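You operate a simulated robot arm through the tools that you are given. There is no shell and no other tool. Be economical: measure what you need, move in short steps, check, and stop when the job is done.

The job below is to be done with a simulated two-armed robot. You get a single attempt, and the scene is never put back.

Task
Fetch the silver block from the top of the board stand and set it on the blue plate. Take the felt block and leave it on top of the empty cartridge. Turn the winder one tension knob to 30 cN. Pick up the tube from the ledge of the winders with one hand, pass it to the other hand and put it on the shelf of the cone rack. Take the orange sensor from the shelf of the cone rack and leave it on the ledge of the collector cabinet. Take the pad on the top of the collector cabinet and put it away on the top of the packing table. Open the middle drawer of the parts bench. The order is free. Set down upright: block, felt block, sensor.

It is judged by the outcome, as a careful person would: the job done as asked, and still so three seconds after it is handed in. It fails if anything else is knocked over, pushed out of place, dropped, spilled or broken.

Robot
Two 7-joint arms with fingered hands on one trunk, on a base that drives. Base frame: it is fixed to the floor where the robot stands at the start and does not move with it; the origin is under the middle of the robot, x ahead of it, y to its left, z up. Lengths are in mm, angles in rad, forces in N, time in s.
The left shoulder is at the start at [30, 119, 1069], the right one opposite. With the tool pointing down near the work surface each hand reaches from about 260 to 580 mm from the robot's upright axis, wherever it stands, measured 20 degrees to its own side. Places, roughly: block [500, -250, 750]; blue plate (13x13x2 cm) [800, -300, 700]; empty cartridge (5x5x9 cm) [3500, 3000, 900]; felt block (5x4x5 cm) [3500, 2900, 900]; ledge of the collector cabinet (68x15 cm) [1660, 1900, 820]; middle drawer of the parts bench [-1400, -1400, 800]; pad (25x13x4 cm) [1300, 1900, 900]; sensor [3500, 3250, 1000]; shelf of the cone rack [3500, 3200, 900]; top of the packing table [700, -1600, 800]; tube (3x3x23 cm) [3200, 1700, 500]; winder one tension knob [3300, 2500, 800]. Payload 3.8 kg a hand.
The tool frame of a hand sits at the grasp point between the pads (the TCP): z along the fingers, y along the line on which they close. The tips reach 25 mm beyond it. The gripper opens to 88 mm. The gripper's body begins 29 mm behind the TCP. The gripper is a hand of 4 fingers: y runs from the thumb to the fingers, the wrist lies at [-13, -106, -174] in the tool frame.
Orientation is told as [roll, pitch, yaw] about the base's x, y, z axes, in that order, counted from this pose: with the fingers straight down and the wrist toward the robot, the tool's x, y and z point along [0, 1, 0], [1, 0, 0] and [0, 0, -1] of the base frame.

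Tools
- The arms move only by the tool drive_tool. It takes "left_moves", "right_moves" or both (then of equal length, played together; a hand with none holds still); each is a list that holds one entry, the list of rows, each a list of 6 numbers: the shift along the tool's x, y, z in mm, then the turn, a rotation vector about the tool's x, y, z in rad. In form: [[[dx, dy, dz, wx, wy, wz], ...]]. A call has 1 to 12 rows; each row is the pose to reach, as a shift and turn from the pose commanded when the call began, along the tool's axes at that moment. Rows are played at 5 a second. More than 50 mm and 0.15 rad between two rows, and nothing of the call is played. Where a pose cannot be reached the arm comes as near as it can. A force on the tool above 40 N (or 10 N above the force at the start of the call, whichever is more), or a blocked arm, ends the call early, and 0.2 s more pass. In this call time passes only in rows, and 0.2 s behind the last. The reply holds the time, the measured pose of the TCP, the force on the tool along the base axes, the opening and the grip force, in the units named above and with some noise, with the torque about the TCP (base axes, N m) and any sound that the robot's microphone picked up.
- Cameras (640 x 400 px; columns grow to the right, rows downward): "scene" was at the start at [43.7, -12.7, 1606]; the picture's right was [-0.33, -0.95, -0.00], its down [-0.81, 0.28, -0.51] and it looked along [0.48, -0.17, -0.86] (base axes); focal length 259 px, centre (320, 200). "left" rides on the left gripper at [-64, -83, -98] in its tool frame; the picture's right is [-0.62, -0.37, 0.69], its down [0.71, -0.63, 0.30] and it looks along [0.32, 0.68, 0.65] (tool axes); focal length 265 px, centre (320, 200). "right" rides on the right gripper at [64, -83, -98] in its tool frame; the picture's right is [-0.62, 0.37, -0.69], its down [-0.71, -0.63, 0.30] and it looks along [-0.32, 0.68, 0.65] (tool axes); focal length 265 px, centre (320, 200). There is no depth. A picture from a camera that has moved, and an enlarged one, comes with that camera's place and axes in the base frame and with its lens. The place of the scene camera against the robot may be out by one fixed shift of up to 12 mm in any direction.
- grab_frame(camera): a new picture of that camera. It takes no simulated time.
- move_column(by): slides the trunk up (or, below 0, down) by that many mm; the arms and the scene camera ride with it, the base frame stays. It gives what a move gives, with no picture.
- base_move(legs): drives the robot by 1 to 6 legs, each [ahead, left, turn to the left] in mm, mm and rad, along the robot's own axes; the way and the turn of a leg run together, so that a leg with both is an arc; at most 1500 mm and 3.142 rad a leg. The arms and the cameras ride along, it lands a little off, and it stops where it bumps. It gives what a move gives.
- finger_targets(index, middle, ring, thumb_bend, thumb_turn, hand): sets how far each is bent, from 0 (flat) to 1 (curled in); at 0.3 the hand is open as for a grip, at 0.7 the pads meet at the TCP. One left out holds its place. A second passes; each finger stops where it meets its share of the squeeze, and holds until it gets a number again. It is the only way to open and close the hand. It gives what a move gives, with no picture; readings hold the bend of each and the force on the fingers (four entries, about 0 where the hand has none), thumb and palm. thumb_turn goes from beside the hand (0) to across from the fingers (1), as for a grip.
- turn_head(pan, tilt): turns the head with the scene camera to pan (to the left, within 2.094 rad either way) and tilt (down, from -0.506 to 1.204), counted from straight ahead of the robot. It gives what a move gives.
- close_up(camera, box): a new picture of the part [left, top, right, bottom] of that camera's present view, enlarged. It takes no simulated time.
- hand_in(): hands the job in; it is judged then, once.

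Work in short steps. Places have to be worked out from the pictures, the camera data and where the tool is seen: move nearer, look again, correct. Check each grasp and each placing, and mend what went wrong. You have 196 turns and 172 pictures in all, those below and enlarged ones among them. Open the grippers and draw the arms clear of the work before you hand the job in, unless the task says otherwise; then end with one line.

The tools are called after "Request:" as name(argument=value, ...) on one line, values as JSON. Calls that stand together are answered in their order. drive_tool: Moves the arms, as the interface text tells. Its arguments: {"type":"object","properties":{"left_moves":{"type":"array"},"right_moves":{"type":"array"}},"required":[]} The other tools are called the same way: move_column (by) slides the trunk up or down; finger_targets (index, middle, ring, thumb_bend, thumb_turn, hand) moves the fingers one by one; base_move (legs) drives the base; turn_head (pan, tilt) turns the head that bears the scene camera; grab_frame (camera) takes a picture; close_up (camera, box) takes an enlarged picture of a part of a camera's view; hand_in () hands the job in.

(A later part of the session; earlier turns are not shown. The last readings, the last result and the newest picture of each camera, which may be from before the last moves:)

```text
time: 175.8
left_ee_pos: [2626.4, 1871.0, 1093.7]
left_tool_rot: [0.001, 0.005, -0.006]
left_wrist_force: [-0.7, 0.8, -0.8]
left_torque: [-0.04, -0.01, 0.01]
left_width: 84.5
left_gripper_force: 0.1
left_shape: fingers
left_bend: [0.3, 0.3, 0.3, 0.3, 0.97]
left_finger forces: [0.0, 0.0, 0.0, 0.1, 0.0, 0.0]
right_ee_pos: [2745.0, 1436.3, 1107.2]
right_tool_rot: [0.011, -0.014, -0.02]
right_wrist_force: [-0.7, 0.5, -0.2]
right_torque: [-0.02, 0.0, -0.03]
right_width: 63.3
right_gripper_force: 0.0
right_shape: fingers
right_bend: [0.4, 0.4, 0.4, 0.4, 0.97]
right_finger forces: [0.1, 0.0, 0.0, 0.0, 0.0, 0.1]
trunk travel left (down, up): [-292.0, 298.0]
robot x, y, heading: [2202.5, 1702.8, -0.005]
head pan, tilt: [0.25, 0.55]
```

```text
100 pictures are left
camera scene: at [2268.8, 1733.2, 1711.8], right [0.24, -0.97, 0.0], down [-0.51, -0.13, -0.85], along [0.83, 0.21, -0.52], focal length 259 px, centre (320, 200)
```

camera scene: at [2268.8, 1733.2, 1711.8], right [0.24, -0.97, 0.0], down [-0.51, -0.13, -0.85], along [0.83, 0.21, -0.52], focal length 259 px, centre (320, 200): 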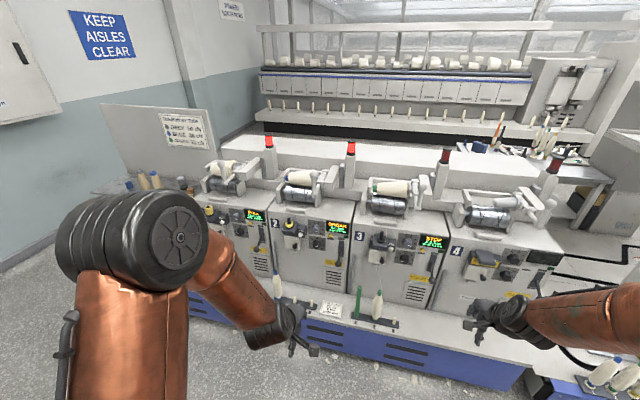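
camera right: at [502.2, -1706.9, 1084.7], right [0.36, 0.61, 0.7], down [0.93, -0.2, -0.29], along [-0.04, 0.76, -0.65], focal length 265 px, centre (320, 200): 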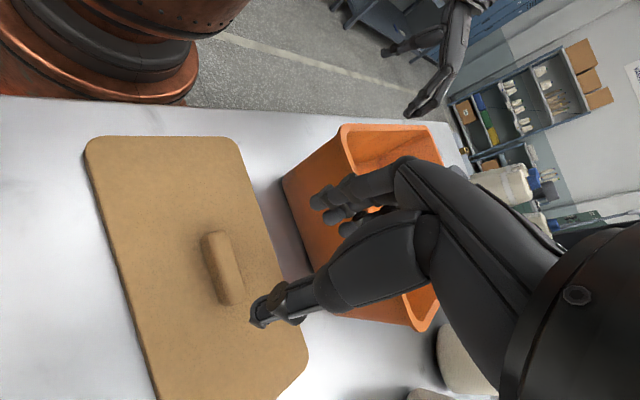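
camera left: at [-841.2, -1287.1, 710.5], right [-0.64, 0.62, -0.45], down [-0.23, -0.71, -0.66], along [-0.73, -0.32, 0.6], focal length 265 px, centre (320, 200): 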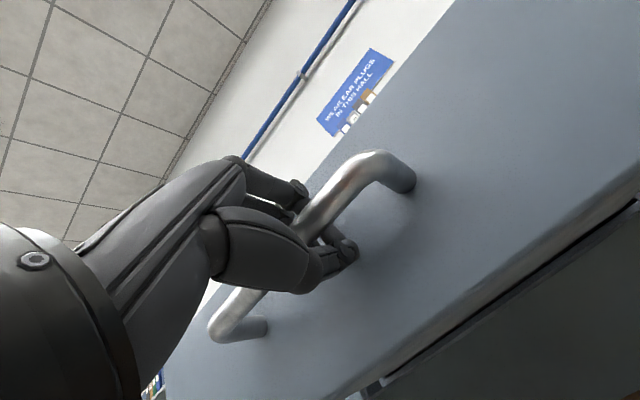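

Request:
close_up(camera="scene", box=[260, 200, 460, 340])

Request:
close_up(camera="scene", box=[100, 140, 300, 280])

```text
2.86 times, centred on (360, 270) of scene
camera zoom: at [2268.8, 1733.2, 1711.8], right [0.24, -0.97, 0.0], down [-0.51, -0.13, -0.85], along [0.83, 0.21, -0.52], focal length 741 px, centre (206, 0)
```

zoom: 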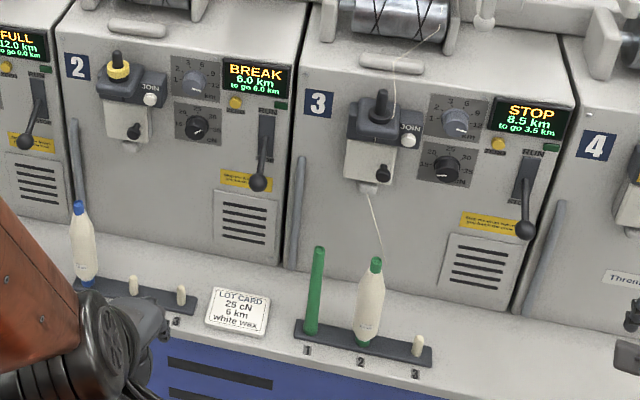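

```text
2.86 times, centred on (200, 210) of scene
camera zoom: at [2268.8, 1733.2, 1711.8], right [0.24, -0.97, 0.0], down [-0.51, -0.13, -0.85], along [0.83, 0.21, -0.52], focal length 741 px, centre (663, 171)
```

zoom: 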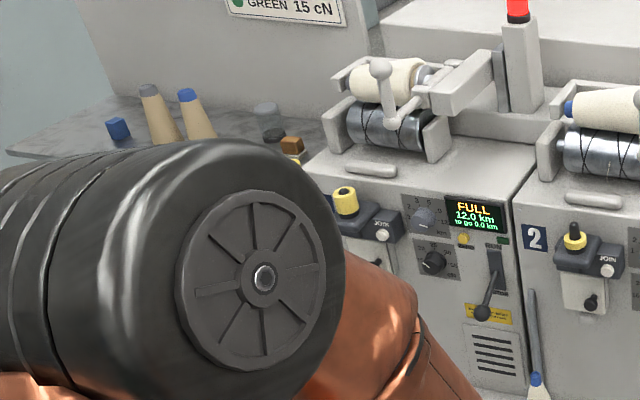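

The tube is the plain green one standing on peg 1 at winder 3, near [3140, 1750], top ≈700. Each winder has a lower dial marked in cN, which is the tension knob. I'll move to a working position for the tube.

Request:
base_move(legs=[[300, 200, 0]])

Request:
turn_head(pan=-0.25, tilt=0.8)

Request:
grab_frame(camera="scene")

Request:
grab_frame(camera="right")

```text
time: 178.1
left_ee_pos: [2932.7, 2072.7, 1093.7]
left_tool_rot: [0.0, 0.004, -0.005]
left_wrist_force: [-0.9, 0.8, -0.1]
left_torque: [0.01, 0.01, -0.03]
left_width: 84.3
left_gripper_force: 0.1
left_shape: fingers
left_bend: [0.3, 0.3, 0.3, 0.3, 0.97]
left_finger forces: [0.0, 0.0, 0.0, 0.1, 0.1, 0.0]
right_ee_pos: [3051.0, 1638.7, 1107.5]
right_tool_rot: [0.011, -0.016, -0.02]
right_wrist_force: [0.2, -0.4, -1.0]
right_torque: [-0.03, -0.02, -0.01]
right_width: 63.3
right_gripper_force: 0.0
right_shape: fingers
right_bend: [0.4, 0.4, 0.4, 0.4, 0.97]
right_finger forces: [0.0, 0.1, 0.1, 0.0, 0.1, 0.0]
trunk travel left (down, up): [-292.0, 298.0]
robot x, y, heading: [2507.4, 1901.8, -0.011]
head pan, tilt: [0.25, 0.55]
```

```text
time: 179.1
left_ee_pos: [2931.8, 2071.5, 1094.1]
left_tool_rot: [0.0, 0.004, -0.006]
left_wrist_force: [-0.8, 0.4, -0.4]
left_torque: [-0.01, 0.01, 0.02]
left_width: 84.5
left_gripper_force: 0.0
left_shape: fingers
left_bend: [0.3, 0.3, 0.3, 0.3, 0.97]
left_finger forces: [0.0, 0.0, 0.0, 0.0, 0.0, 0.1]
right_ee_pos: [3050.7, 1638.6, 1107.7]
right_tool_rot: [0.011, -0.016, -0.018]
right_wrist_force: [-0.8, -0.9, 0.2]
right_torque: [0.04, 0.0, 0.02]
right_width: 63.2
right_gripper_force: 0.0
right_shape: fingers
right_bend: [0.4, 0.4, 0.4, 0.4, 0.97]
right_finger forces: [0.1, 0.1, 0.0, 0.0, 0.0, 0.0]
trunk travel left (down, up): [-292.0, 298.0]
robot x, y, heading: [2509.8, 1899.4, -0.012]
head pan, tilt: [-0.25, 0.799]
```

```text
97 pictures are left
camera scene: at [2565.4, 1892.6, 1690.4], right [-0.25, -0.97, 0.0], down [-0.69, 0.18, -0.7], along [0.67, -0.18, -0.72], focal length 259 px, centre (320, 200)
```

scene: 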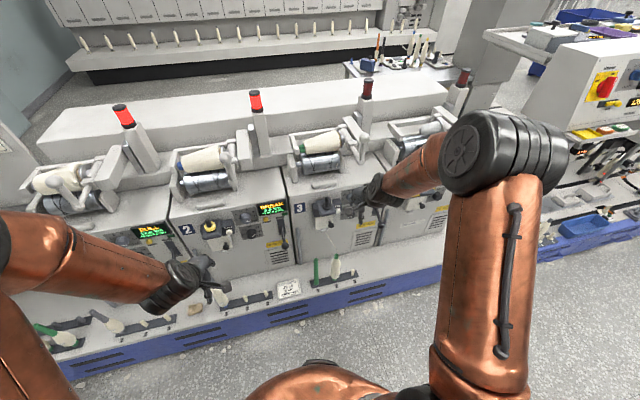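

```text
96 pictures are left
camera right: at [2966.7, 1703.7, 1204.6], right [0.35, -0.63, 0.69], down [-0.64, -0.7, -0.32], along [0.69, -0.33, -0.65], focal length 265 px, centre (320, 200)
```

right: 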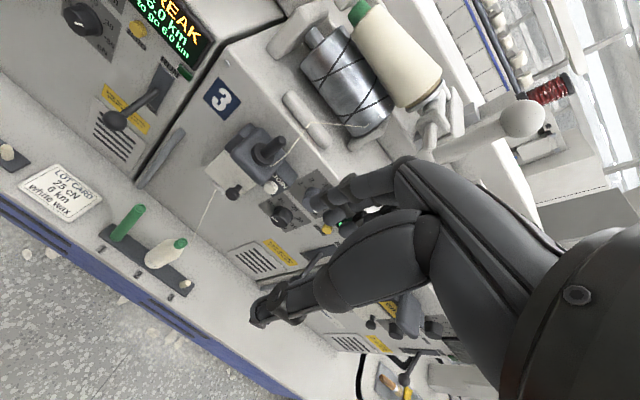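

The tube spans roughly z 395–600 at [3188, 1742]. I'll retract the right hand a bit, move closer, and lower the trunk.

Request:
drive_tool(right_moves=[[[25, -35, 0, 0, 0, 0.02], [50, -70, 0, 0, 0, 0.02], [80, -100, 0, 0, 0, 0.02]]])

Request:
base_move(legs=[[130, 20, 0.01]])

Request:
move_column(by=-250)

Request:
grab_frame(camera="right")

Request:
grab_frame(camera="scene")

```text
time: 179.9
left_ee_pos: [2932.3, 2073.4, 1094.3]
left_tool_rot: [-0.001, 0.004, -0.006]
left_wrist_force: [0.6, -0.3, -0.9]
left_torque: [-0.04, 0.0, -0.05]
left_width: 84.2
left_gripper_force: 0.1
left_shape: fingers
left_bend: [0.3, 0.3, 0.3, 0.3, 0.97]
left_finger forces: [0.0, 0.0, 0.0, 0.0, 0.0, 0.0]
right_ee_pos: [2951.1, 1719.2, 1108.5]
right_tool_rot: [0.011, -0.016, -0.04]
right_wrist_force: [0.5, 0.3, -0.2]
right_torque: [0.0, -0.02, 0.0]
right_width: 62.9
right_gripper_force: 0.2
right_shape: fingers
right_bend: [0.4, 0.4, 0.4, 0.4, 0.97]
right_finger forces: [0.0, 0.0, 0.0, 0.1, 0.1, 0.1]
trunk travel left (down, up): [-292.0, 298.0]
robot x, y, heading: [2506.8, 1908.9, -0.004]
head pan, tilt: [-0.25, 0.799]
```

```text
time: 181.2
left_ee_pos: [3063.6, 2095.3, 1093.2]
left_tool_rot: [0.0, 0.003, 0.004]
left_wrist_force: [-1.0, -0.4, 0.3]
left_torque: [0.01, 0.01, 0.01]
left_width: 84.5
left_gripper_force: 0.1
left_shape: fingers
left_bend: [0.3, 0.3, 0.3, 0.3, 0.97]
left_finger forces: [0.1, 0.0, 0.1, 0.0, 0.0, 0.1]
right_ee_pos: [3084.7, 1741.6, 1107.8]
right_tool_rot: [0.01, -0.015, -0.029]
right_wrist_force: [0.4, -0.6, 1.1]
right_torque: [0.03, 0.0, -0.01]
right_width: 63.2
right_gripper_force: 0.1
right_shape: fingers
right_bend: [0.4, 0.4, 0.4, 0.4, 0.97]
right_finger forces: [0.1, 0.0, 0.0, 0.0, 0.0, 0.0]
trunk travel left (down, up): [-292.0, 298.0]
robot x, y, heading: [2642.2, 1922.1, -0.003]
head pan, tilt: [-0.25, 0.799]
```

```text
time: 183.7
left_ee_pos: [3062.0, 2095.0, 845.0]
left_tool_rot: [0.002, 0.002, 0.004]
left_wrist_force: [0.3, -0.1, 0.3]
left_torque: [0.03, 0.0, 0.01]
left_width: 84.5
left_gripper_force: 0.0
left_shape: fingers
left_bend: [0.3, 0.3, 0.3, 0.3, 0.97]
left_finger forces: [0.1, 0.1, 0.0, 0.0, 0.0, 0.0]
right_ee_pos: [3084.7, 1740.5, 859.7]
right_tool_rot: [0.01, -0.016, -0.03]
right_wrist_force: [-0.2, -0.5, 1.0]
right_torque: [0.0, 0.02, 0.01]
right_width: 63.2
right_gripper_force: 0.2
right_shape: fingers
right_bend: [0.4, 0.4, 0.4, 0.4, 0.97]
right_finger forces: [0.1, 0.0, 0.0, 0.1, 0.1, 0.0]
trunk travel left (down, up): [-42.0, 548.0]
robot x, y, heading: [2640.5, 1924.4, 0.003]
head pan, tilt: [-0.25, 0.799]
```

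```text
95 pictures are left
camera right: at [3001.2, 1807.8, 956.2], right [0.34, -0.64, 0.69], down [-0.65, -0.69, -0.32], along [0.68, -0.34, -0.65], focal length 265 px, centre (320, 200)
```

right: 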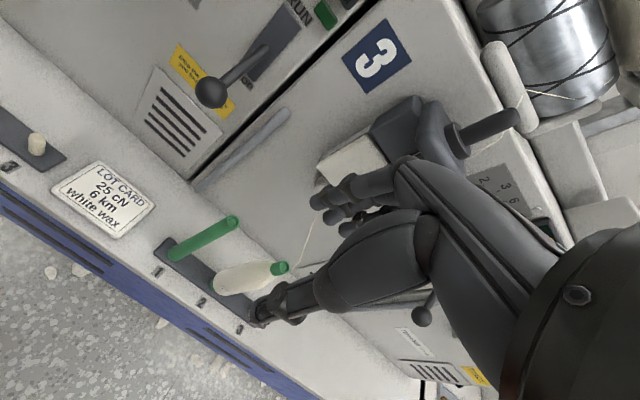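

```text
94 pictures are left
camera scene: at [2696.6, 1912.8, 1440.5], right [-0.24, -0.97, 0.0], down [-0.7, 0.18, -0.7], along [0.68, -0.17, -0.72], focal length 259 px, centre (320, 200)
```

scene: 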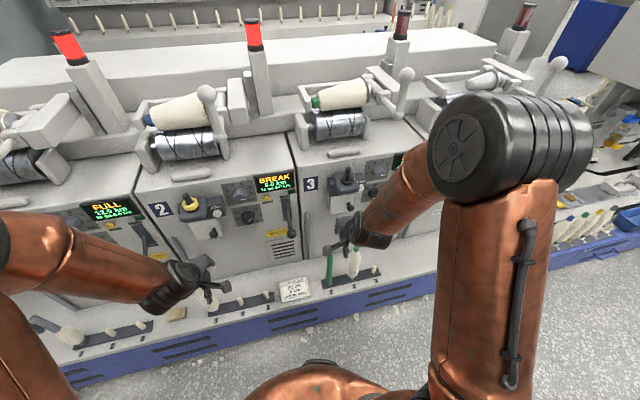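

The tube stands at [3170, 1749], z 434–664. I'll lower to z≈710, move over it, and check before descending.

Request:
drive_tool(right_moves=[[[0, 0, 45, 0, 0, 0], [0, 0, 90, 0, 0, 0], [2, 0, 135, 0, 0, 0], [4, 20, 147, 0, 0, 0], [8, 55, 147, 0, 0, 0], [11, 85, 147, 0, 0, 0.02]]])

Request:
grab_frame(camera="right")

Request:
close_up(camera="scene", box=[260, 160, 440, 300])

```text
time: 185.1
left_ee_pos: [3063.5, 2095.0, 844.1]
left_tool_rot: [0.001, 0.002, 0.004]
left_wrist_force: [-0.9, -0.1, -0.9]
left_torque: [-0.01, 0.01, -0.01]
left_width: 84.6
left_gripper_force: 0.2
left_shape: fingers
left_bend: [0.3, 0.3, 0.3, 0.3, 0.97]
left_finger forces: [0.0, 0.1, 0.1, 0.0, 0.0, 0.0]
right_ee_pos: [3171.2, 1749.7, 712.3]
right_tool_rot: [0.011, -0.014, -0.051]
right_wrist_force: [-0.4, -0.8, -0.2]
right_torque: [-0.02, -0.02, -0.02]
right_width: 62.9
right_gripper_force: 0.1
right_shape: fingers
right_bend: [0.4, 0.4, 0.4, 0.4, 0.97]
right_finger forces: [0.1, 0.1, 0.1, 0.1, 0.0, 0.1]
trunk travel left (down, up): [-42.0, 548.0]
robot x, y, heading: [2638.4, 1920.8, 0.005]
head pan, tilt: [-0.25, 0.799]
```

```text
93 pictures are left
camera right: at [3089.0, 1817.7, 810.0], right [0.33, -0.64, 0.69], down [-0.66, -0.68, -0.32], along [0.68, -0.35, -0.65], focal length 265 px, centre (320, 200)
```

right: 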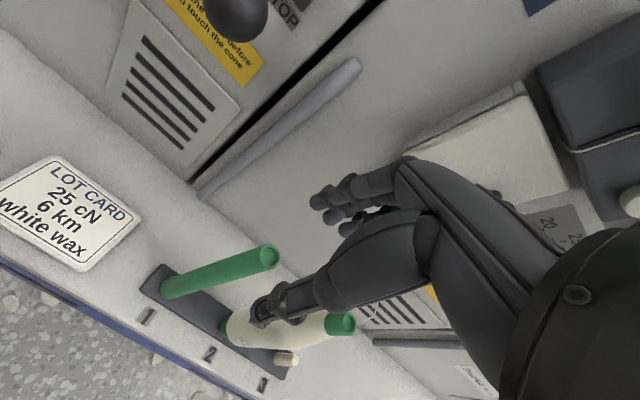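

```text
2.86 times, centred on (350, 230) of scene
camera zoom: at [2697.0, 1912.9, 1440.3], right [-0.24, -0.97, 0.0], down [-0.7, 0.18, -0.7], along [0.68, -0.17, -0.72], focal length 741 px, centre (234, 114)
```

zoom: 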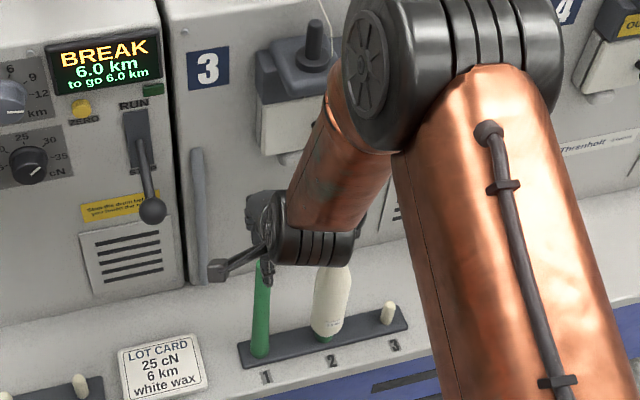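

Top refined to [3170, 1751, 658], and the hand is centred over it. Descending to TCP z≈642.

Request:
drive_tool(right_moves=[[[1, 0, 25, 0, 0, 0], [1, 0, 45, 0, 0, 0], [1, 0, 60, 0, 0, 0], [1, 0, 70, 0, 0, 0]]])

Request:
grab_frame(camera="right")

```text
time: 186.1
left_ee_pos: [3062.2, 2094.9, 843.0]
left_tool_rot: [0.001, 0.005, 0.005]
left_wrist_force: [0.3, -0.3, -0.7]
left_torque: [0.05, -0.04, -0.01]
left_width: 84.5
left_gripper_force: 0.0
left_shape: fingers
left_bend: [0.3, 0.3, 0.3, 0.3, 0.97]
left_finger forces: [0.1, 0.0, 0.1, 0.0, 0.0, 0.0]
right_ee_pos: [3173.1, 1752.7, 643.3]
right_tool_rot: [0.012, -0.015, -0.05]
right_wrist_force: [0.3, -1.2, -0.3]
right_torque: [-0.02, -0.02, 0.04]
right_width: 63.1
right_gripper_force: 0.0
right_shape: fingers
right_bend: [0.4, 0.4, 0.4, 0.4, 0.97]
right_finger forces: [0.0, 0.1, 0.0, 0.1, 0.0, 0.1]
trunk travel left (down, up): [-42.0, 548.0]
robot x, y, heading: [2641.5, 1922.1, 0.002]
head pan, tilt: [-0.25, 0.799]
```

```text
91 pictures are left
camera right: at [3091.3, 1820.9, 740.9], right [0.33, -0.64, 0.69], down [-0.66, -0.68, -0.32], along [0.68, -0.35, -0.65], focal length 265 px, centre (320, 200)
```

right: 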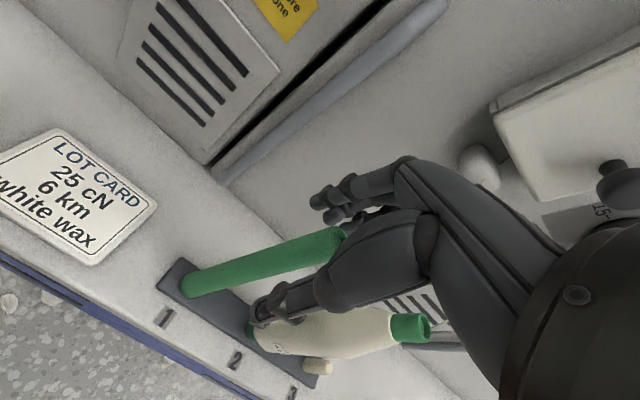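

The tube top is inside the hand. Closing.

Request:
finger_targets(hand="right", index=0.8, middle=0.8, ring=0.8, thumb_bend=0.8)

Request:
grab_frame(camera="right")

```text
time: 187.1
left_ee_pos: [3063.4, 2094.3, 843.0]
left_tool_rot: [0.002, 0.006, 0.003]
left_wrist_force: [0.2, 0.0, -0.2]
left_torque: [0.04, 0.0, -0.01]
left_width: 84.6
left_gripper_force: 0.0
left_shape: fingers
left_bend: [0.3, 0.3, 0.3, 0.3, 0.97]
left_finger forces: [0.0, 0.0, 0.0, 0.0, 0.1, 0.1]
right_ee_pos: [3174.5, 1752.4, 643.6]
right_tool_rot: [0.011, -0.016, -0.051]
right_wrist_force: [11.1, -0.3, -0.6]
right_torque: [0.02, -0.23, 0.14]
right_width: 0.0
right_gripper_force: 6.3
right_shape: fingers
right_bend: [0.77, 0.64, 0.8, 0.73, 0.96]
right_finger forces: [0.0, 10.2, 2.4, 0.1, 0.0, 0.0]
trunk travel left (down, up): [-42.0, 548.0]
robot x, y, heading: [2637.9, 1922.8, 0.001]
head pan, tilt: [-0.25, 0.799]
```

```text
90 pictures are left
camera right: at [3092.6, 1820.7, 741.1], right [0.32, -0.64, 0.69], down [-0.66, -0.68, -0.32], along [0.68, -0.35, -0.65], focal length 265 px, centre (320, 200)
```

right: 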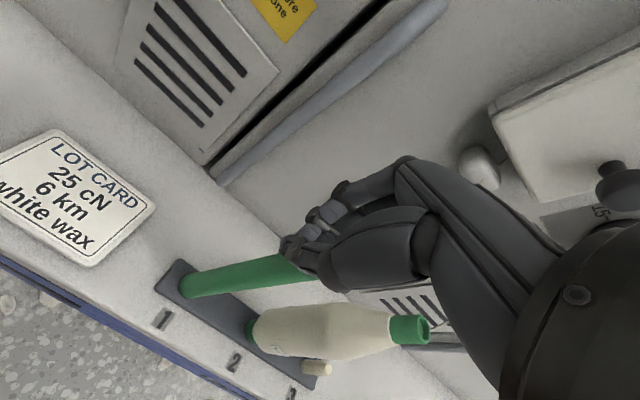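

The thumb missed: the tube sits towards the ring finger, so the hand is too far to +y. I'll open, shift 12 mm to −y and retry.

Request:
finger_targets(hand="right", index=0.4, middle=0.4, ring=0.4, thumb_bend=0.4)

Request:
drive_tool(right_moves=[[[-6, 0, 0, 0, 0, 0], [-13, 0, 0, 0, 0, 0]]])

Request:
finger_targets(hand="right", index=0.8, middle=0.8, ring=0.8, thumb_bend=0.8)

Request:
grab_frame(camera="right")

```text
time: 188.1
left_ee_pos: [3061.7, 2094.2, 843.8]
left_tool_rot: [0.0, 0.0, 0.004]
left_wrist_force: [0.7, 0.3, 0.0]
left_torque: [0.02, -0.02, 0.02]
left_width: 84.6
left_gripper_force: 0.1
left_shape: fingers
left_bend: [0.3, 0.3, 0.3, 0.3, 0.97]
left_finger forces: [0.0, 0.1, 0.1, 0.1, 0.2, 0.1]
right_ee_pos: [3173.4, 1752.5, 643.2]
right_tool_rot: [0.009, -0.014, -0.049]
right_wrist_force: [-0.4, 0.5, 0.5]
right_torque: [0.01, 0.03, 0.02]
right_width: 63.2
right_gripper_force: 0.0
right_shape: fingers
right_bend: [0.4, 0.4, 0.4, 0.4, 0.97]
right_finger forces: [0.0, 0.1, 0.0, 0.0, 0.0, 0.1]
trunk travel left (down, up): [-42.0, 548.0]
robot x, y, heading: [2637.7, 1923.9, 0.0]
head pan, tilt: [-0.25, 0.799]
```

```text
time: 188.7
left_ee_pos: [3062.8, 2094.8, 844.4]
left_tool_rot: [0.001, 0.005, 0.003]
left_wrist_force: [0.5, -0.6, 0.3]
left_torque: [-0.01, 0.0, -0.01]
left_width: 84.5
left_gripper_force: 0.0
left_shape: fingers
left_bend: [0.3, 0.3, 0.3, 0.3, 0.97]
left_finger forces: [0.0, 0.1, 0.0, 0.0, 0.0, 0.0]
right_ee_pos: [3174.0, 1740.2, 643.2]
right_tool_rot: [0.01, -0.016, -0.052]
right_wrist_force: [-0.4, -0.3, 0.5]
right_torque: [0.01, -0.01, -0.03]
right_width: 63.0
right_gripper_force: 0.1
right_shape: fingers
right_bend: [0.4, 0.4, 0.4, 0.4, 0.97]
right_finger forces: [0.0, 0.0, 0.1, 0.1, 0.1, 0.0]
trunk travel left (down, up): [-42.0, 548.0]
robot x, y, heading: [2636.9, 1922.2, 0.005]
head pan, tilt: [-0.25, 0.799]
```

```text
time: 189.7
left_ee_pos: [3061.9, 2095.5, 842.7]
left_tool_rot: [0.002, 0.003, 0.005]
left_wrist_force: [0.3, 1.0, 0.0]
left_torque: [-0.02, -0.01, -0.01]
left_width: 84.3
left_gripper_force: 0.3
left_shape: fingers
left_bend: [0.3, 0.3, 0.3, 0.3, 0.97]
left_finger forces: [0.1, 0.0, 0.0, 0.1, 0.0, 0.0]
right_ee_pos: [3172.5, 1739.2, 643.9]
right_tool_rot: [0.011, -0.016, -0.051]
right_wrist_force: [0.6, 0.2, -0.8]
right_torque: [0.09, -0.06, 0.03]
right_width: 10.9
right_gripper_force: 14.9
right_shape: fingers
right_bend: [0.71, 0.79, 0.8, 0.69, 0.94]
right_finger forces: [10.8, 5.3, 0.0, 0.0, 13.4, 0.0]
trunk travel left (down, up): [-42.0, 548.0]
robot x, y, heading: [2637.8, 1924.9, 0.003]
head pan, tilt: [-0.25, 0.799]
```

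```text
89 pictures are left
camera right: at [3090.8, 1808.2, 740.6], right [0.33, -0.64, 0.69], down [-0.66, -0.68, -0.32], along [0.68, -0.35, -0.65], focal length 265 px, centre (320, 200)
```

right: 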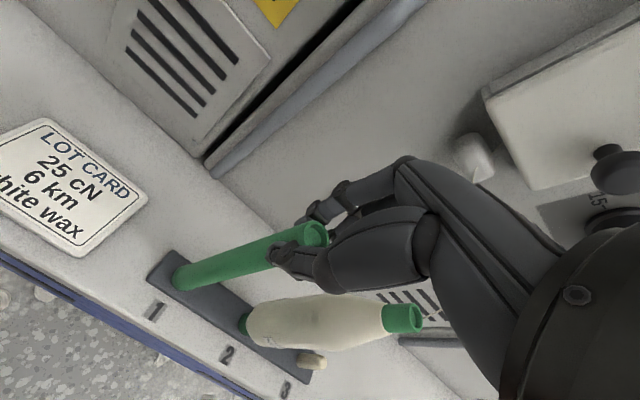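

Index, middle and thumb now hold the tube. Lifting straight up off the peg.

Request:
drive_tool(right_moves=[[[0, 0, -15, 0, 0, 0], [0, 0, -35, 0, 0, 0], [0, 0, -60, 0, 0, 0], [0, 0, -90, 0, 0, 0], [0, 0, -120, 0, 0, 0]]])

Request:
grab_frame(camera="right")

Request:
grab_frame(camera="scene")

```text
time: 190.9
left_ee_pos: [3062.5, 2095.4, 844.1]
left_tool_rot: [0.0, 0.003, 0.002]
left_wrist_force: [-0.1, -0.1, 0.2]
left_torque: [0.02, 0.0, 0.02]
left_width: 84.2
left_gripper_force: 0.0
left_shape: fingers
left_bend: [0.3, 0.3, 0.3, 0.3, 0.97]
left_finger forces: [0.0, 0.0, 0.0, 0.1, 0.1, 0.0]
right_ee_pos: [3171.3, 1738.4, 763.2]
right_tool_rot: [0.009, -0.014, -0.05]
right_wrist_force: [0.3, 0.5, -0.7]
right_torque: [-0.01, 0.0, -0.03]
right_width: 10.4
right_gripper_force: 12.1
right_shape: fingers
right_bend: [0.71, 0.8, 0.8, 0.69, 0.94]
right_finger forces: [10.1, 2.4, 0.0, 0.0, 12.3, 0.1]
trunk travel left (down, up): [-42.0, 548.0]
robot x, y, heading: [2639.5, 1921.7, 0.004]
head pan, tilt: [-0.25, 0.799]
```

```text
88 pictures are left
camera right: at [3088.7, 1807.1, 861.5], right [0.33, -0.64, 0.69], down [-0.66, -0.68, -0.32], along [0.68, -0.35, -0.65], focal length 265 px, centre (320, 200)
```

right: 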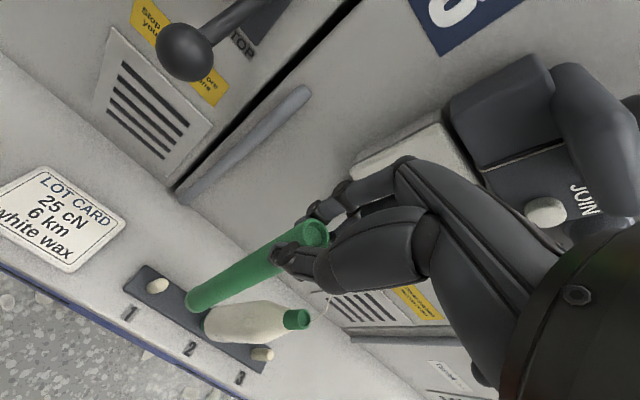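

```text
87 pictures are left
camera scene: at [2696.3, 1912.9, 1440.4], right [-0.24, -0.97, 0.0], down [-0.7, 0.18, -0.7], along [0.68, -0.17, -0.72], focal length 259 px, centre (320, 200)
```

scene: 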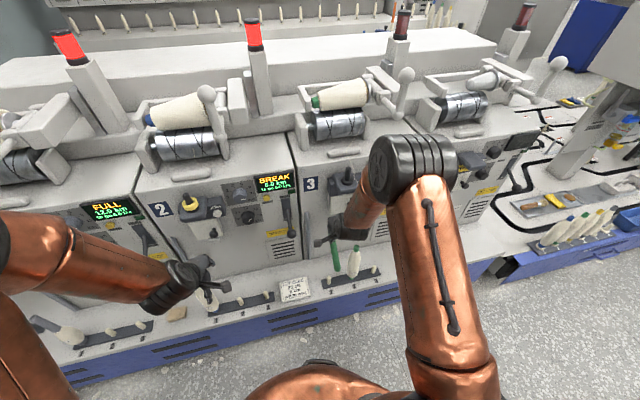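

The tube is off the peg. I'll back away from the winders and raise the trunk for the handover.

Request:
base_move(legs=[[-380, 0, 0]])

Request:
move_column(by=250)

Request:
grab_frame(camera="scene")

Request:
grab_frame(camera="right")

```text
time: 193.4
left_ee_pos: [2670.9, 2093.8, 844.3]
left_tool_rot: [0.002, 0.002, -0.002]
left_wrist_force: [0.3, 0.2, 0.5]
left_torque: [-0.02, -0.04, 0.02]
left_width: 84.5
left_gripper_force: 0.0
left_shape: fingers
left_bend: [0.3, 0.3, 0.3, 0.3, 0.97]
left_finger forces: [0.1, 0.1, 0.0, 0.0, 0.0, 0.1]
right_ee_pos: [2778.4, 1737.9, 764.9]
right_tool_rot: [0.01, -0.014, -0.055]
right_wrist_force: [0.1, -0.3, -0.7]
right_torque: [0.02, -0.02, 0.0]
right_width: 10.5
right_gripper_force: 12.2
right_shape: fingers
right_bend: [0.71, 0.8, 0.8, 0.69, 0.94]
right_finger forces: [10.1, 2.2, 0.0, 0.0, 12.2, 0.0]
trunk travel left (down, up): [-42.0, 548.0]
robot x, y, heading: [2252.5, 1922.9, -0.003]
head pan, tilt: [-0.25, 0.799]
```

```text
time: 196.0
left_ee_pos: [2671.6, 2093.9, 1093.6]
left_tool_rot: [0.002, 0.005, 0.001]
left_wrist_force: [-0.4, 0.0, 0.1]
left_torque: [0.02, -0.01, 0.0]
left_width: 84.5
left_gripper_force: 0.1
left_shape: fingers
left_bend: [0.3, 0.3, 0.3, 0.3, 0.97]
left_finger forces: [0.0, 0.0, 0.0, 0.1, 0.1, 0.0]
right_ee_pos: [2778.9, 1738.7, 1012.4]
right_tool_rot: [0.011, -0.015, -0.054]
right_wrist_force: [0.8, 0.8, -0.3]
right_torque: [-0.01, 0.01, 0.02]
right_width: 10.3
right_gripper_force: 12.7
right_shape: fingers
right_bend: [0.71, 0.8, 0.8, 0.69, 0.94]
right_finger forces: [10.2, 2.3, 0.0, 0.1, 12.3, 0.0]
trunk travel left (down, up): [-292.0, 298.0]
robot x, y, heading: [2248.2, 1923.1, -0.001]
head pan, tilt: [-0.25, 0.799]
```

```text
86 pictures are left
camera scene: at [2304.9, 1912.4, 1690.2], right [-0.25, -0.97, 0.0], down [-0.69, 0.18, -0.7], along [0.68, -0.17, -0.72], focal length 259 px, centre (320, 200)
```

scene: 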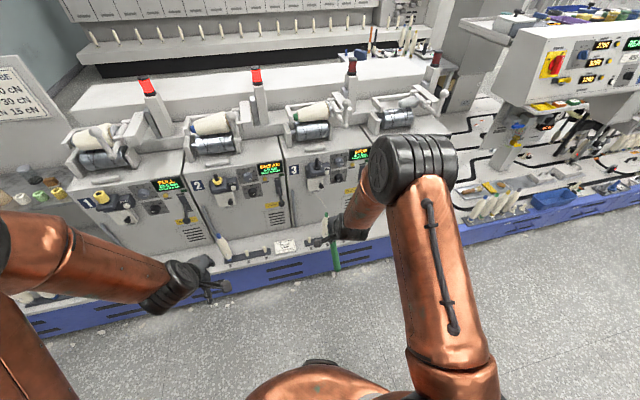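

```text
85 pictures are left
camera right: at [2696.8, 1805.3, 1110.8], right [0.32, -0.65, 0.69], down [-0.66, -0.68, -0.32], along [0.68, -0.35, -0.65], focal length 265 px, centre (320, 200)
```

right: 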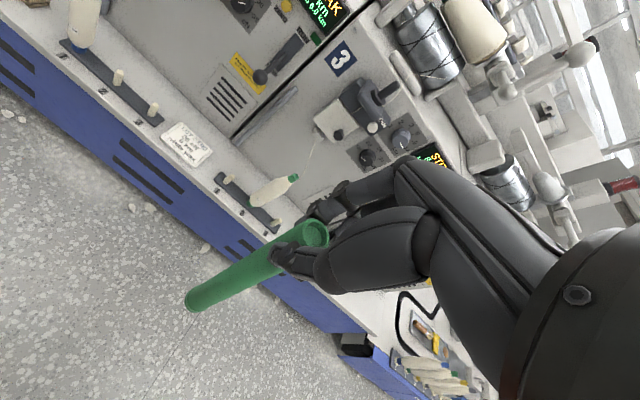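

The tube is held, slightly tilted. For the handover I'll shift the right hand towards the middle and roll the left hand so its fingers point right (−y), closing along x.

Request:
drive_tool(right_moves=[[[10, 0, 0, 0, 0, 0], [20, 0, 0, 0, 0, 0], [30, 0, 0, 0, 0, 0], [40, 0, 0, 0, 0, 0], [50, 0, 0, 0, 0, 0], [60, 0, 0, 0, 0, 0], [70, 0, 0, 0, 0, 0], [80, 0, 0, 0, 0, 0], [90, 0, 0, 0, 0, 0], [100, 0, 0, 0, 0, 0], [110, 0, 0, 0, 0, 0]]], left_moves=[[[2, 0, 0, 0, -0.145, 0], [4, 0, 0, 0, -0.29, 0], [6, 0, 0, 0, -0.435, 0], [8, 0, 0, 0, -0.58, 0], [10, 0, 0, 0, -0.725, 0], [12, 0, 0, 0, -0.87, 0], [14, 0, 0, 0, -1.015, 0], [16, 0, 0, 0, -1.16, 0], [18, 0, 0, 0, -1.305, 0], [20, 0, 0, 0, -1.45, 0], [22, 0, 0, 0, -1.571, 0]]])

Request:
grab_frame(camera="scene")

Request:
grab_frame(camera="left")

```text
time: 198.4
left_ee_pos: [2671.2, 2115.9, 1094.2]
left_tool_rot: [-1.574, 0.002, 0.001]
left_wrist_force: [1.6, 0.4, -0.5]
left_torque: [-0.01, -0.02, -0.01]
left_width: 84.3
left_gripper_force: 0.0
left_shape: fingers
left_bend: [0.3, 0.3, 0.3, 0.3, 0.97]
left_finger forces: [0.0, 0.1, 0.1, 0.0, 0.1, 0.1]
right_ee_pos: [2784.2, 1847.7, 1014.3]
right_tool_rot: [0.011, -0.015, -0.054]
right_wrist_force: [-0.2, -0.1, -1.1]
right_torque: [0.01, 0.01, 0.02]
right_width: 10.4
right_gripper_force: 11.5
right_shape: fingers
right_bend: [0.71, 0.8, 0.8, 0.69, 0.94]
right_finger forces: [10.2, 2.3, 0.0, 0.1, 12.2, 0.1]
trunk travel left (down, up): [-292.0, 298.0]
robot x, y, heading: [2249.4, 1924.2, -0.001]
head pan, tilt: [-0.25, 0.799]
```

```text
84 pictures are left
camera scene: at [2304.7, 1913.1, 1690.4], right [-0.25, -0.97, 0.0], down [-0.69, 0.18, -0.7], along [0.68, -0.17, -0.72], focal length 259 px, centre (320, 200)
```

scene: 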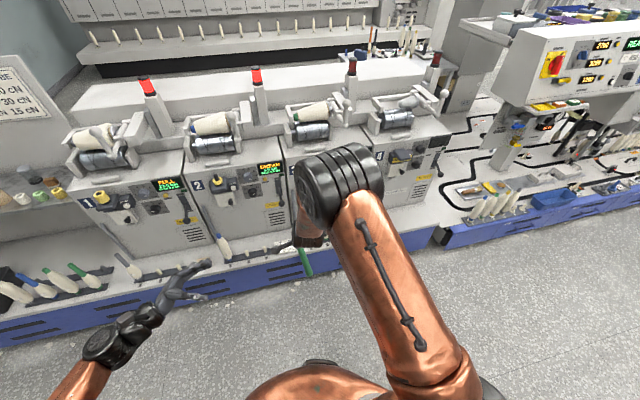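

```text
83 pictures are left
camera left: at [2587.6, 2213.8, 1157.2], right [-0.37, -0.69, 0.62], down [-0.63, -0.31, -0.71], along [0.68, -0.65, -0.32], focal length 265 px, centre (320, 200)
```

left: 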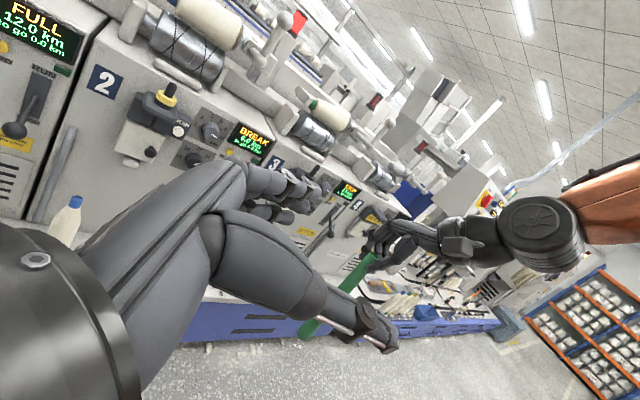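

The left camera gives the tube around [2782, 1840] at z≈885. I'll move the left hand to a pre-grasp 120 mm to its left.

Request:
drive_tool(left_moves=[[[35, 18, 26, 0, 0, 0], [70, 37, 52, 0, 0, 0], [105, 55, 78, 0, 0, 0], [140, 74, 104, 0, 0, 0], [175, 92, 130, 0, 0, 0], [209, 111, 156, 0, 0, 0]]])

Request:
grab_frame(camera="left")

Request:
grab_frame(camera="scene")

```text
time: 199.8
left_ee_pos: [2781.4, 1958.7, 882.8]
left_tool_rot: [-1.57, 0.006, -0.001]
left_wrist_force: [0.9, 0.5, -0.8]
left_torque: [-0.03, -0.02, 0.0]
left_width: 84.7
left_gripper_force: 0.0
left_shape: fingers
left_bend: [0.3, 0.3, 0.3, 0.3, 0.97]
left_finger forces: [0.1, 0.0, 0.1, 0.0, 0.0, 0.0]
right_ee_pos: [2785.6, 1847.3, 1014.3]
right_tool_rot: [0.012, -0.014, -0.055]
right_wrist_force: [0.4, -0.1, -0.6]
right_torque: [0.01, 0.01, -0.01]
right_width: 10.3
right_gripper_force: 12.4
right_shape: fingers
right_bend: [0.71, 0.8, 0.8, 0.69, 0.94]
right_finger forces: [10.1, 2.3, 0.0, 0.0, 12.2, 0.1]
trunk travel left (down, up): [-292.0, 298.0]
robot x, y, heading: [2245.8, 1923.7, -0.003]
head pan, tilt: [-0.25, 0.799]
```

```text
82 pictures are left
camera left: at [2698.3, 2056.0, 946.8], right [-0.37, -0.69, 0.62], down [-0.63, -0.3, -0.71], along [0.68, -0.65, -0.33], focal length 265 px, centre (320, 200)
```

left: 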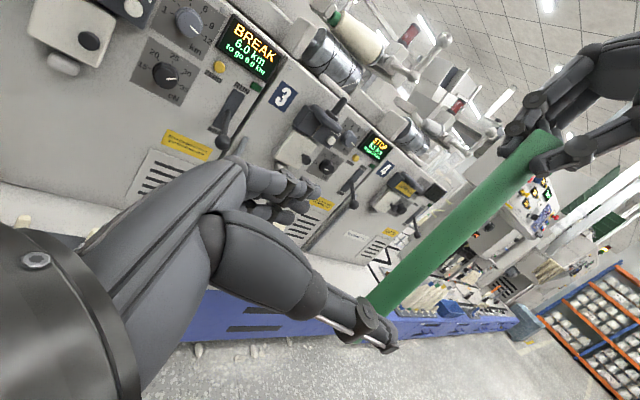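

```text
81 pictures are left
camera scene: at [2306.5, 1911.2, 1690.3], right [-0.25, -0.97, 0.0], down [-0.7, 0.18, -0.7], along [0.67, -0.17, -0.72], focal length 259 px, centre (320, 200)
```

scene: 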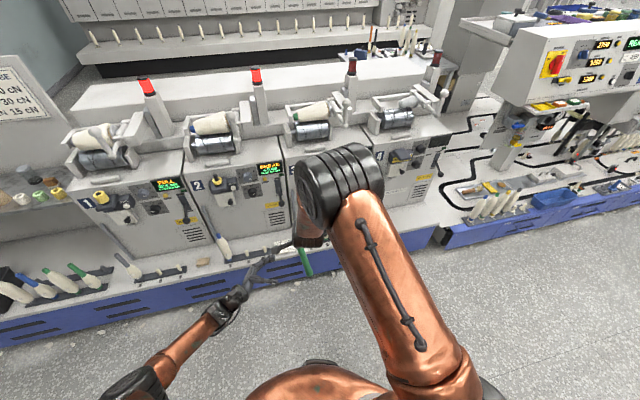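

Tube refined to [2783, 1830] at z 883. Advancing the left hand around it.

Request:
drive_tool(left_moves=[[[0, 2, 40, 0, 0, 0], [0, 2, 80, 0, 0, 0], [0, 2, 110, 0, 0, 0], [0, 2, 131, 0, 0, 0]]])

Request:
grab_frame(camera="left")

Request:
grab_frame(camera="right")

```text
time: 200.8
left_ee_pos: [2783.7, 1826.9, 886.1]
left_tool_rot: [-1.569, 0.004, 0.0]
left_wrist_force: [-0.5, -0.8, -0.6]
left_torque: [0.01, 0.02, 0.03]
left_width: 84.1
left_gripper_force: 0.1
left_shape: fingers
left_bend: [0.3, 0.3, 0.3, 0.3, 0.97]
left_finger forces: [0.1, 0.0, 0.1, 0.1, 0.0, 0.1]
right_ee_pos: [2784.9, 1846.2, 1014.8]
right_tool_rot: [0.01, -0.016, -0.054]
right_wrist_force: [-0.1, 0.1, -0.6]
right_torque: [-0.03, 0.02, 0.02]
right_width: 10.6
right_gripper_force: 11.8
right_shape: fingers
right_bend: [0.71, 0.8, 0.8, 0.69, 0.94]
right_finger forces: [10.2, 2.3, 0.0, 0.1, 12.2, 0.0]
trunk travel left (down, up): [-292.0, 298.0]
robot x, y, heading: [2249.1, 1921.8, -0.002]
head pan, tilt: [-0.25, 0.799]
```

```text
80 pictures are left
camera left: at [2698.4, 1925.0, 948.5], right [-0.37, -0.69, 0.62], down [-0.63, -0.3, -0.71], along [0.68, -0.65, -0.33], focal length 265 px, centre (320, 200)
```

left: 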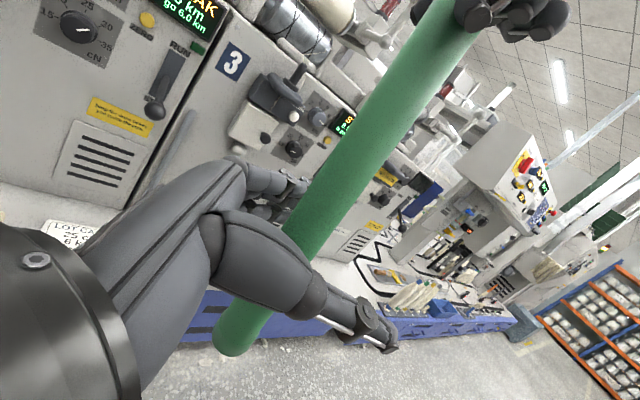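

```text
79 pictures are left
camera right: at [2702.9, 1914.7, 1112.4], right [0.32, -0.65, 0.69], down [-0.66, -0.68, -0.32], along [0.68, -0.35, -0.65], focal length 265 px, centre (320, 200)
```

right: 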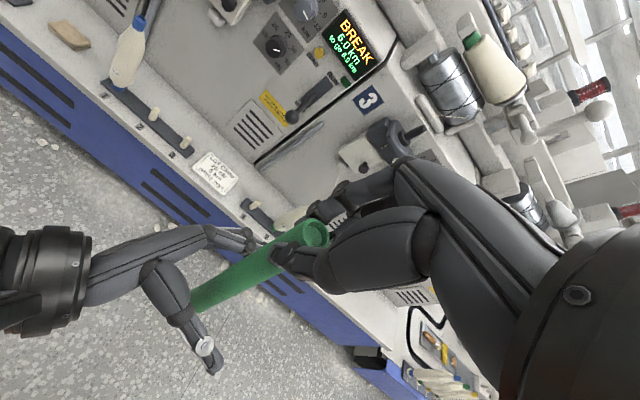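

The tube passes between the left fingers and thumb. Closing the left hand.

Request:
finger_targets(hand="left", index=0.8, middle=0.8, ring=0.8, thumb_bend=0.8)

Request:
grab_frame(camera="left")

```text
time: 201.8
left_ee_pos: [2781.4, 1827.4, 886.4]
left_tool_rot: [-1.572, 0.004, -0.001]
left_wrist_force: [0.4, -0.4, -1.7]
left_torque: [-0.02, 0.0, 0.03]
left_width: 0.2
left_gripper_force: 0.2
left_shape: fingers
left_bend: [0.77, 0.8, 0.8, 0.74, 0.97]
left_finger forces: [0.0, 0.1, 0.7, 0.0, 0.2, 0.0]
right_ee_pos: [2784.6, 1847.4, 1014.7]
right_tool_rot: [0.011, -0.017, -0.054]
right_wrist_force: [-1.1, 0.7, 0.5]
right_torque: [0.07, 0.06, -0.03]
right_width: 10.3
right_gripper_force: 13.5
right_shape: fingers
right_bend: [0.71, 0.8, 0.8, 0.71, 0.94]
right_finger forces: [10.6, 4.1, 0.0, 0.0, 13.6, 0.0]
trunk travel left (down, up): [-292.0, 298.0]
robot x, y, heading: [2244.4, 1921.8, -0.002]
head pan, tilt: [-0.25, 0.799]
```

```text
78 pictures are left
camera left: at [2698.3, 1925.5, 948.6], right [-0.37, -0.69, 0.62], down [-0.63, -0.3, -0.71], along [0.68, -0.65, -0.33], focal length 265 px, centre (320, 200)
```

left: 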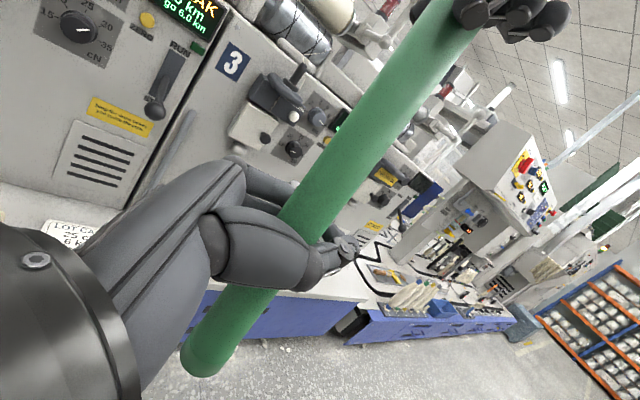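

The fingertips met beyond the tube: I'm ~18 mm too deep. I'll open, back out 16 mm and close again.

Request:
finger_targets(hand="left", index=0.4, middle=0.4, ring=0.4, thumb_bend=0.4)

Request:
drive_tool(left_moves=[[[0, 0, -8, 0, 0, 0], [0, 0, -16, 0, 0, 0]]])

Request:
finger_targets(hand="left", index=0.8, middle=0.8, ring=0.8, thumb_bend=0.8)

Request:
grab_frame(camera="left")

```text
time: 202.8
left_ee_pos: [2781.8, 1827.3, 884.3]
left_tool_rot: [-1.571, 0.003, 0.002]
left_wrist_force: [-0.7, -0.5, -0.1]
left_torque: [0.01, 0.03, 0.02]
left_width: 63.1
left_gripper_force: 0.1
left_shape: fingers
left_bend: [0.4, 0.4, 0.4, 0.4, 0.97]
left_finger forces: [0.0, 0.0, 0.0, 0.0, 0.0, 0.1]
right_ee_pos: [2785.8, 1847.0, 1014.5]
right_tool_rot: [0.012, -0.015, -0.055]
right_wrist_force: [-0.1, 0.6, -0.5]
right_torque: [-0.02, 0.02, 0.02]
right_width: 10.4
right_gripper_force: 12.9
right_shape: fingers
right_bend: [0.71, 0.8, 0.8, 0.71, 0.94]
right_finger forces: [10.5, 2.4, 0.0, 0.0, 12.8, 0.1]
trunk travel left (down, up): [-292.0, 298.0]
robot x, y, heading: [2245.5, 1923.2, -0.003]
head pan, tilt: [-0.25, 0.799]
```

```text
time: 203.4
left_ee_pos: [2781.9, 1843.8, 885.5]
left_tool_rot: [-1.57, 0.002, 0.0]
left_wrist_force: [-0.3, -0.1, 0.4]
left_torque: [-0.01, -0.03, -0.03]
left_width: 62.9
left_gripper_force: 0.0
left_shape: fingers
left_bend: [0.4, 0.4, 0.4, 0.4, 0.97]
left_finger forces: [0.0, 0.0, 0.0, 0.1, 0.0, 0.0]
right_ee_pos: [2784.8, 1847.0, 1014.4]
right_tool_rot: [0.01, -0.015, -0.054]
right_wrist_force: [-0.2, -0.1, -0.6]
right_torque: [0.03, 0.0, -0.01]
right_width: 10.2
right_gripper_force: 12.8
right_shape: fingers
right_bend: [0.71, 0.8, 0.8, 0.71, 0.94]
right_finger forces: [10.6, 2.5, 0.1, 0.1, 12.8, 0.0]
trunk travel left (down, up): [-292.0, 298.0]
robot x, y, heading: [2246.0, 1922.2, 0.001]
head pan, tilt: [-0.25, 0.799]
```

```text
time: 204.4
left_ee_pos: [2784.1, 1844.0, 886.4]
left_tool_rot: [-1.57, 0.003, 0.001]
left_wrist_force: [-0.9, -2.0, -0.6]
left_torque: [-0.01, 0.01, 0.0]
left_width: 0.0
left_gripper_force: 1.7
left_shape: fingers
left_bend: [0.78, 0.8, 0.8, 0.73, 0.97]
left_finger forces: [0.0, 0.0, 1.3, 0.0, 0.6, 0.1]
right_ee_pos: [2784.1, 1846.8, 1014.9]
right_tool_rot: [0.011, -0.015, -0.053]
right_wrist_force: [-0.9, 1.6, 0.1]
right_torque: [0.17, 0.03, 0.0]
right_width: 10.9
right_gripper_force: 16.4
right_shape: fingers
right_bend: [0.71, 0.79, 0.8, 0.71, 0.93]
right_finger forces: [11.7, 6.9, 0.1, 0.0, 14.2, 0.0]
trunk travel left (down, up): [-292.0, 298.0]
robot x, y, heading: [2245.9, 1919.6, -0.001]
head pan, tilt: [-0.25, 0.799]
```

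```text
77 pictures are left
camera left: at [2699.7, 1942.0, 948.7], right [-0.37, -0.69, 0.62], down [-0.63, -0.3, -0.71], along [0.68, -0.65, -0.33], focal length 265 px, centre (320, 200)
```

left: 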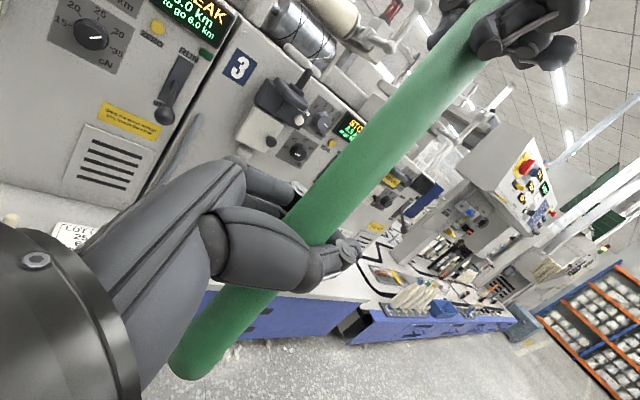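

Still inside the loop with only light contact. One more 16 mm retreat and close.

Request:
finger_targets(hand="left", index=0.4, middle=0.4, ring=0.4, thumb_bend=0.4)

Request:
drive_tool(left_moves=[[[0, 0, -8, 0, 0, 0], [0, 0, -17, 0, 0, 0]]])

Request:
finger_targets(hand="left", index=0.8, middle=0.8, ring=0.8, thumb_bend=0.8)

Request:
grab_frame(camera="left")

```text
time: 205.4
left_ee_pos: [2783.9, 1843.4, 885.3]
left_tool_rot: [-1.57, 0.004, -0.002]
left_wrist_force: [0.3, 0.3, -0.2]
left_torque: [-0.02, -0.03, -0.02]
left_width: 63.2
left_gripper_force: 0.1
left_shape: fingers
left_bend: [0.4, 0.4, 0.4, 0.4, 0.97]
left_finger forces: [0.0, 0.1, 0.0, 0.0, 0.1, 0.0]
right_ee_pos: [2785.7, 1846.7, 1014.9]
right_tool_rot: [0.01, -0.016, -0.053]
right_wrist_force: [-0.3, 0.2, -1.2]
right_torque: [-0.03, -0.01, -0.01]
right_width: 10.1
right_gripper_force: 12.8
right_shape: fingers
right_bend: [0.71, 0.8, 0.8, 0.71, 0.94]
right_finger forces: [10.2, 2.9, 0.1, 0.0, 13.0, 0.0]
trunk travel left (down, up): [-292.0, 298.0]
robot x, y, heading: [2246.0, 1923.1, 0.0]
head pan, tilt: [-0.25, 0.799]
```

```text
time: 206.0
left_ee_pos: [2783.4, 1861.8, 884.6]
left_tool_rot: [-1.572, 0.003, -0.001]
left_wrist_force: [-0.4, -1.2, -0.6]
left_torque: [0.01, 0.0, 0.04]
left_width: 63.5
left_gripper_force: 0.1
left_shape: fingers
left_bend: [0.4, 0.4, 0.4, 0.4, 0.97]
left_finger forces: [0.1, 0.1, 0.0, 0.1, 0.0, 0.0]
right_ee_pos: [2784.8, 1846.1, 1014.8]
right_tool_rot: [0.011, -0.016, -0.054]
right_wrist_force: [-0.4, -0.1, -0.6]
right_torque: [0.04, -0.01, 0.0]
right_width: 9.9
right_gripper_force: 12.6
right_shape: fingers
right_bend: [0.71, 0.8, 0.8, 0.71, 0.94]
right_finger forces: [10.2, 3.0, 0.0, 0.0, 13.0, 0.0]
trunk travel left (down, up): [-292.0, 298.0]
robot x, y, heading: [2245.8, 1924.1, 0.004]
head pan, tilt: [-0.25, 0.799]
```

```text
time: 207.0
left_ee_pos: [2783.3, 1861.2, 886.1]
left_tool_rot: [-1.568, 0.003, -0.001]
left_wrist_force: [0.1, -0.9, -3.2]
left_torque: [0.04, -0.08, -0.1]
left_width: 14.8
left_gripper_force: 18.2
left_shape: fingers
left_bend: [0.77, 0.78, 0.8, 0.58, 0.95]
left_finger forces: [8.8, 9.9, 0.1, 0.0, 17.8, 0.0]
right_ee_pos: [2785.0, 1846.5, 1015.8]
right_tool_rot: [0.009, -0.014, -0.055]
right_wrist_force: [-2.1, 1.4, 2.1]
right_torque: [0.13, 0.17, 0.09]
right_width: 10.5
right_gripper_force: 16.4
right_shape: fingers
right_bend: [0.71, 0.8, 0.8, 0.71, 0.96]
right_finger forces: [11.3, 6.0, 0.1, 0.0, 15.3, 0.0]
trunk travel left (down, up): [-292.0, 298.0]
robot x, y, heading: [2247.1, 1923.9, 0.001]
head pan, tilt: [-0.25, 0.799]
```

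```text
76 pictures are left
camera left: at [2699.7, 1959.2, 948.8], right [-0.37, -0.69, 0.62], down [-0.63, -0.3, -0.71], along [0.68, -0.65, -0.33], focal length 265 px, centre (320, 200)
```

left: 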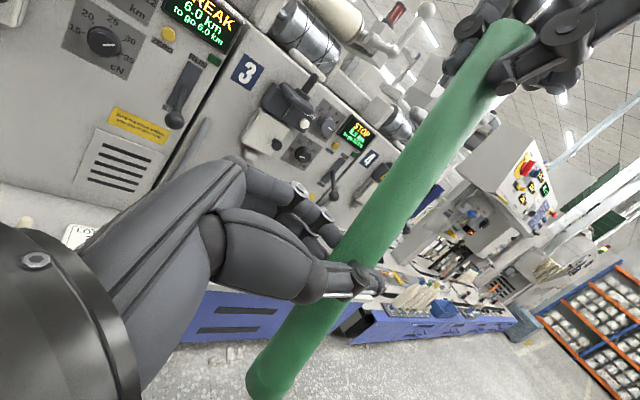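

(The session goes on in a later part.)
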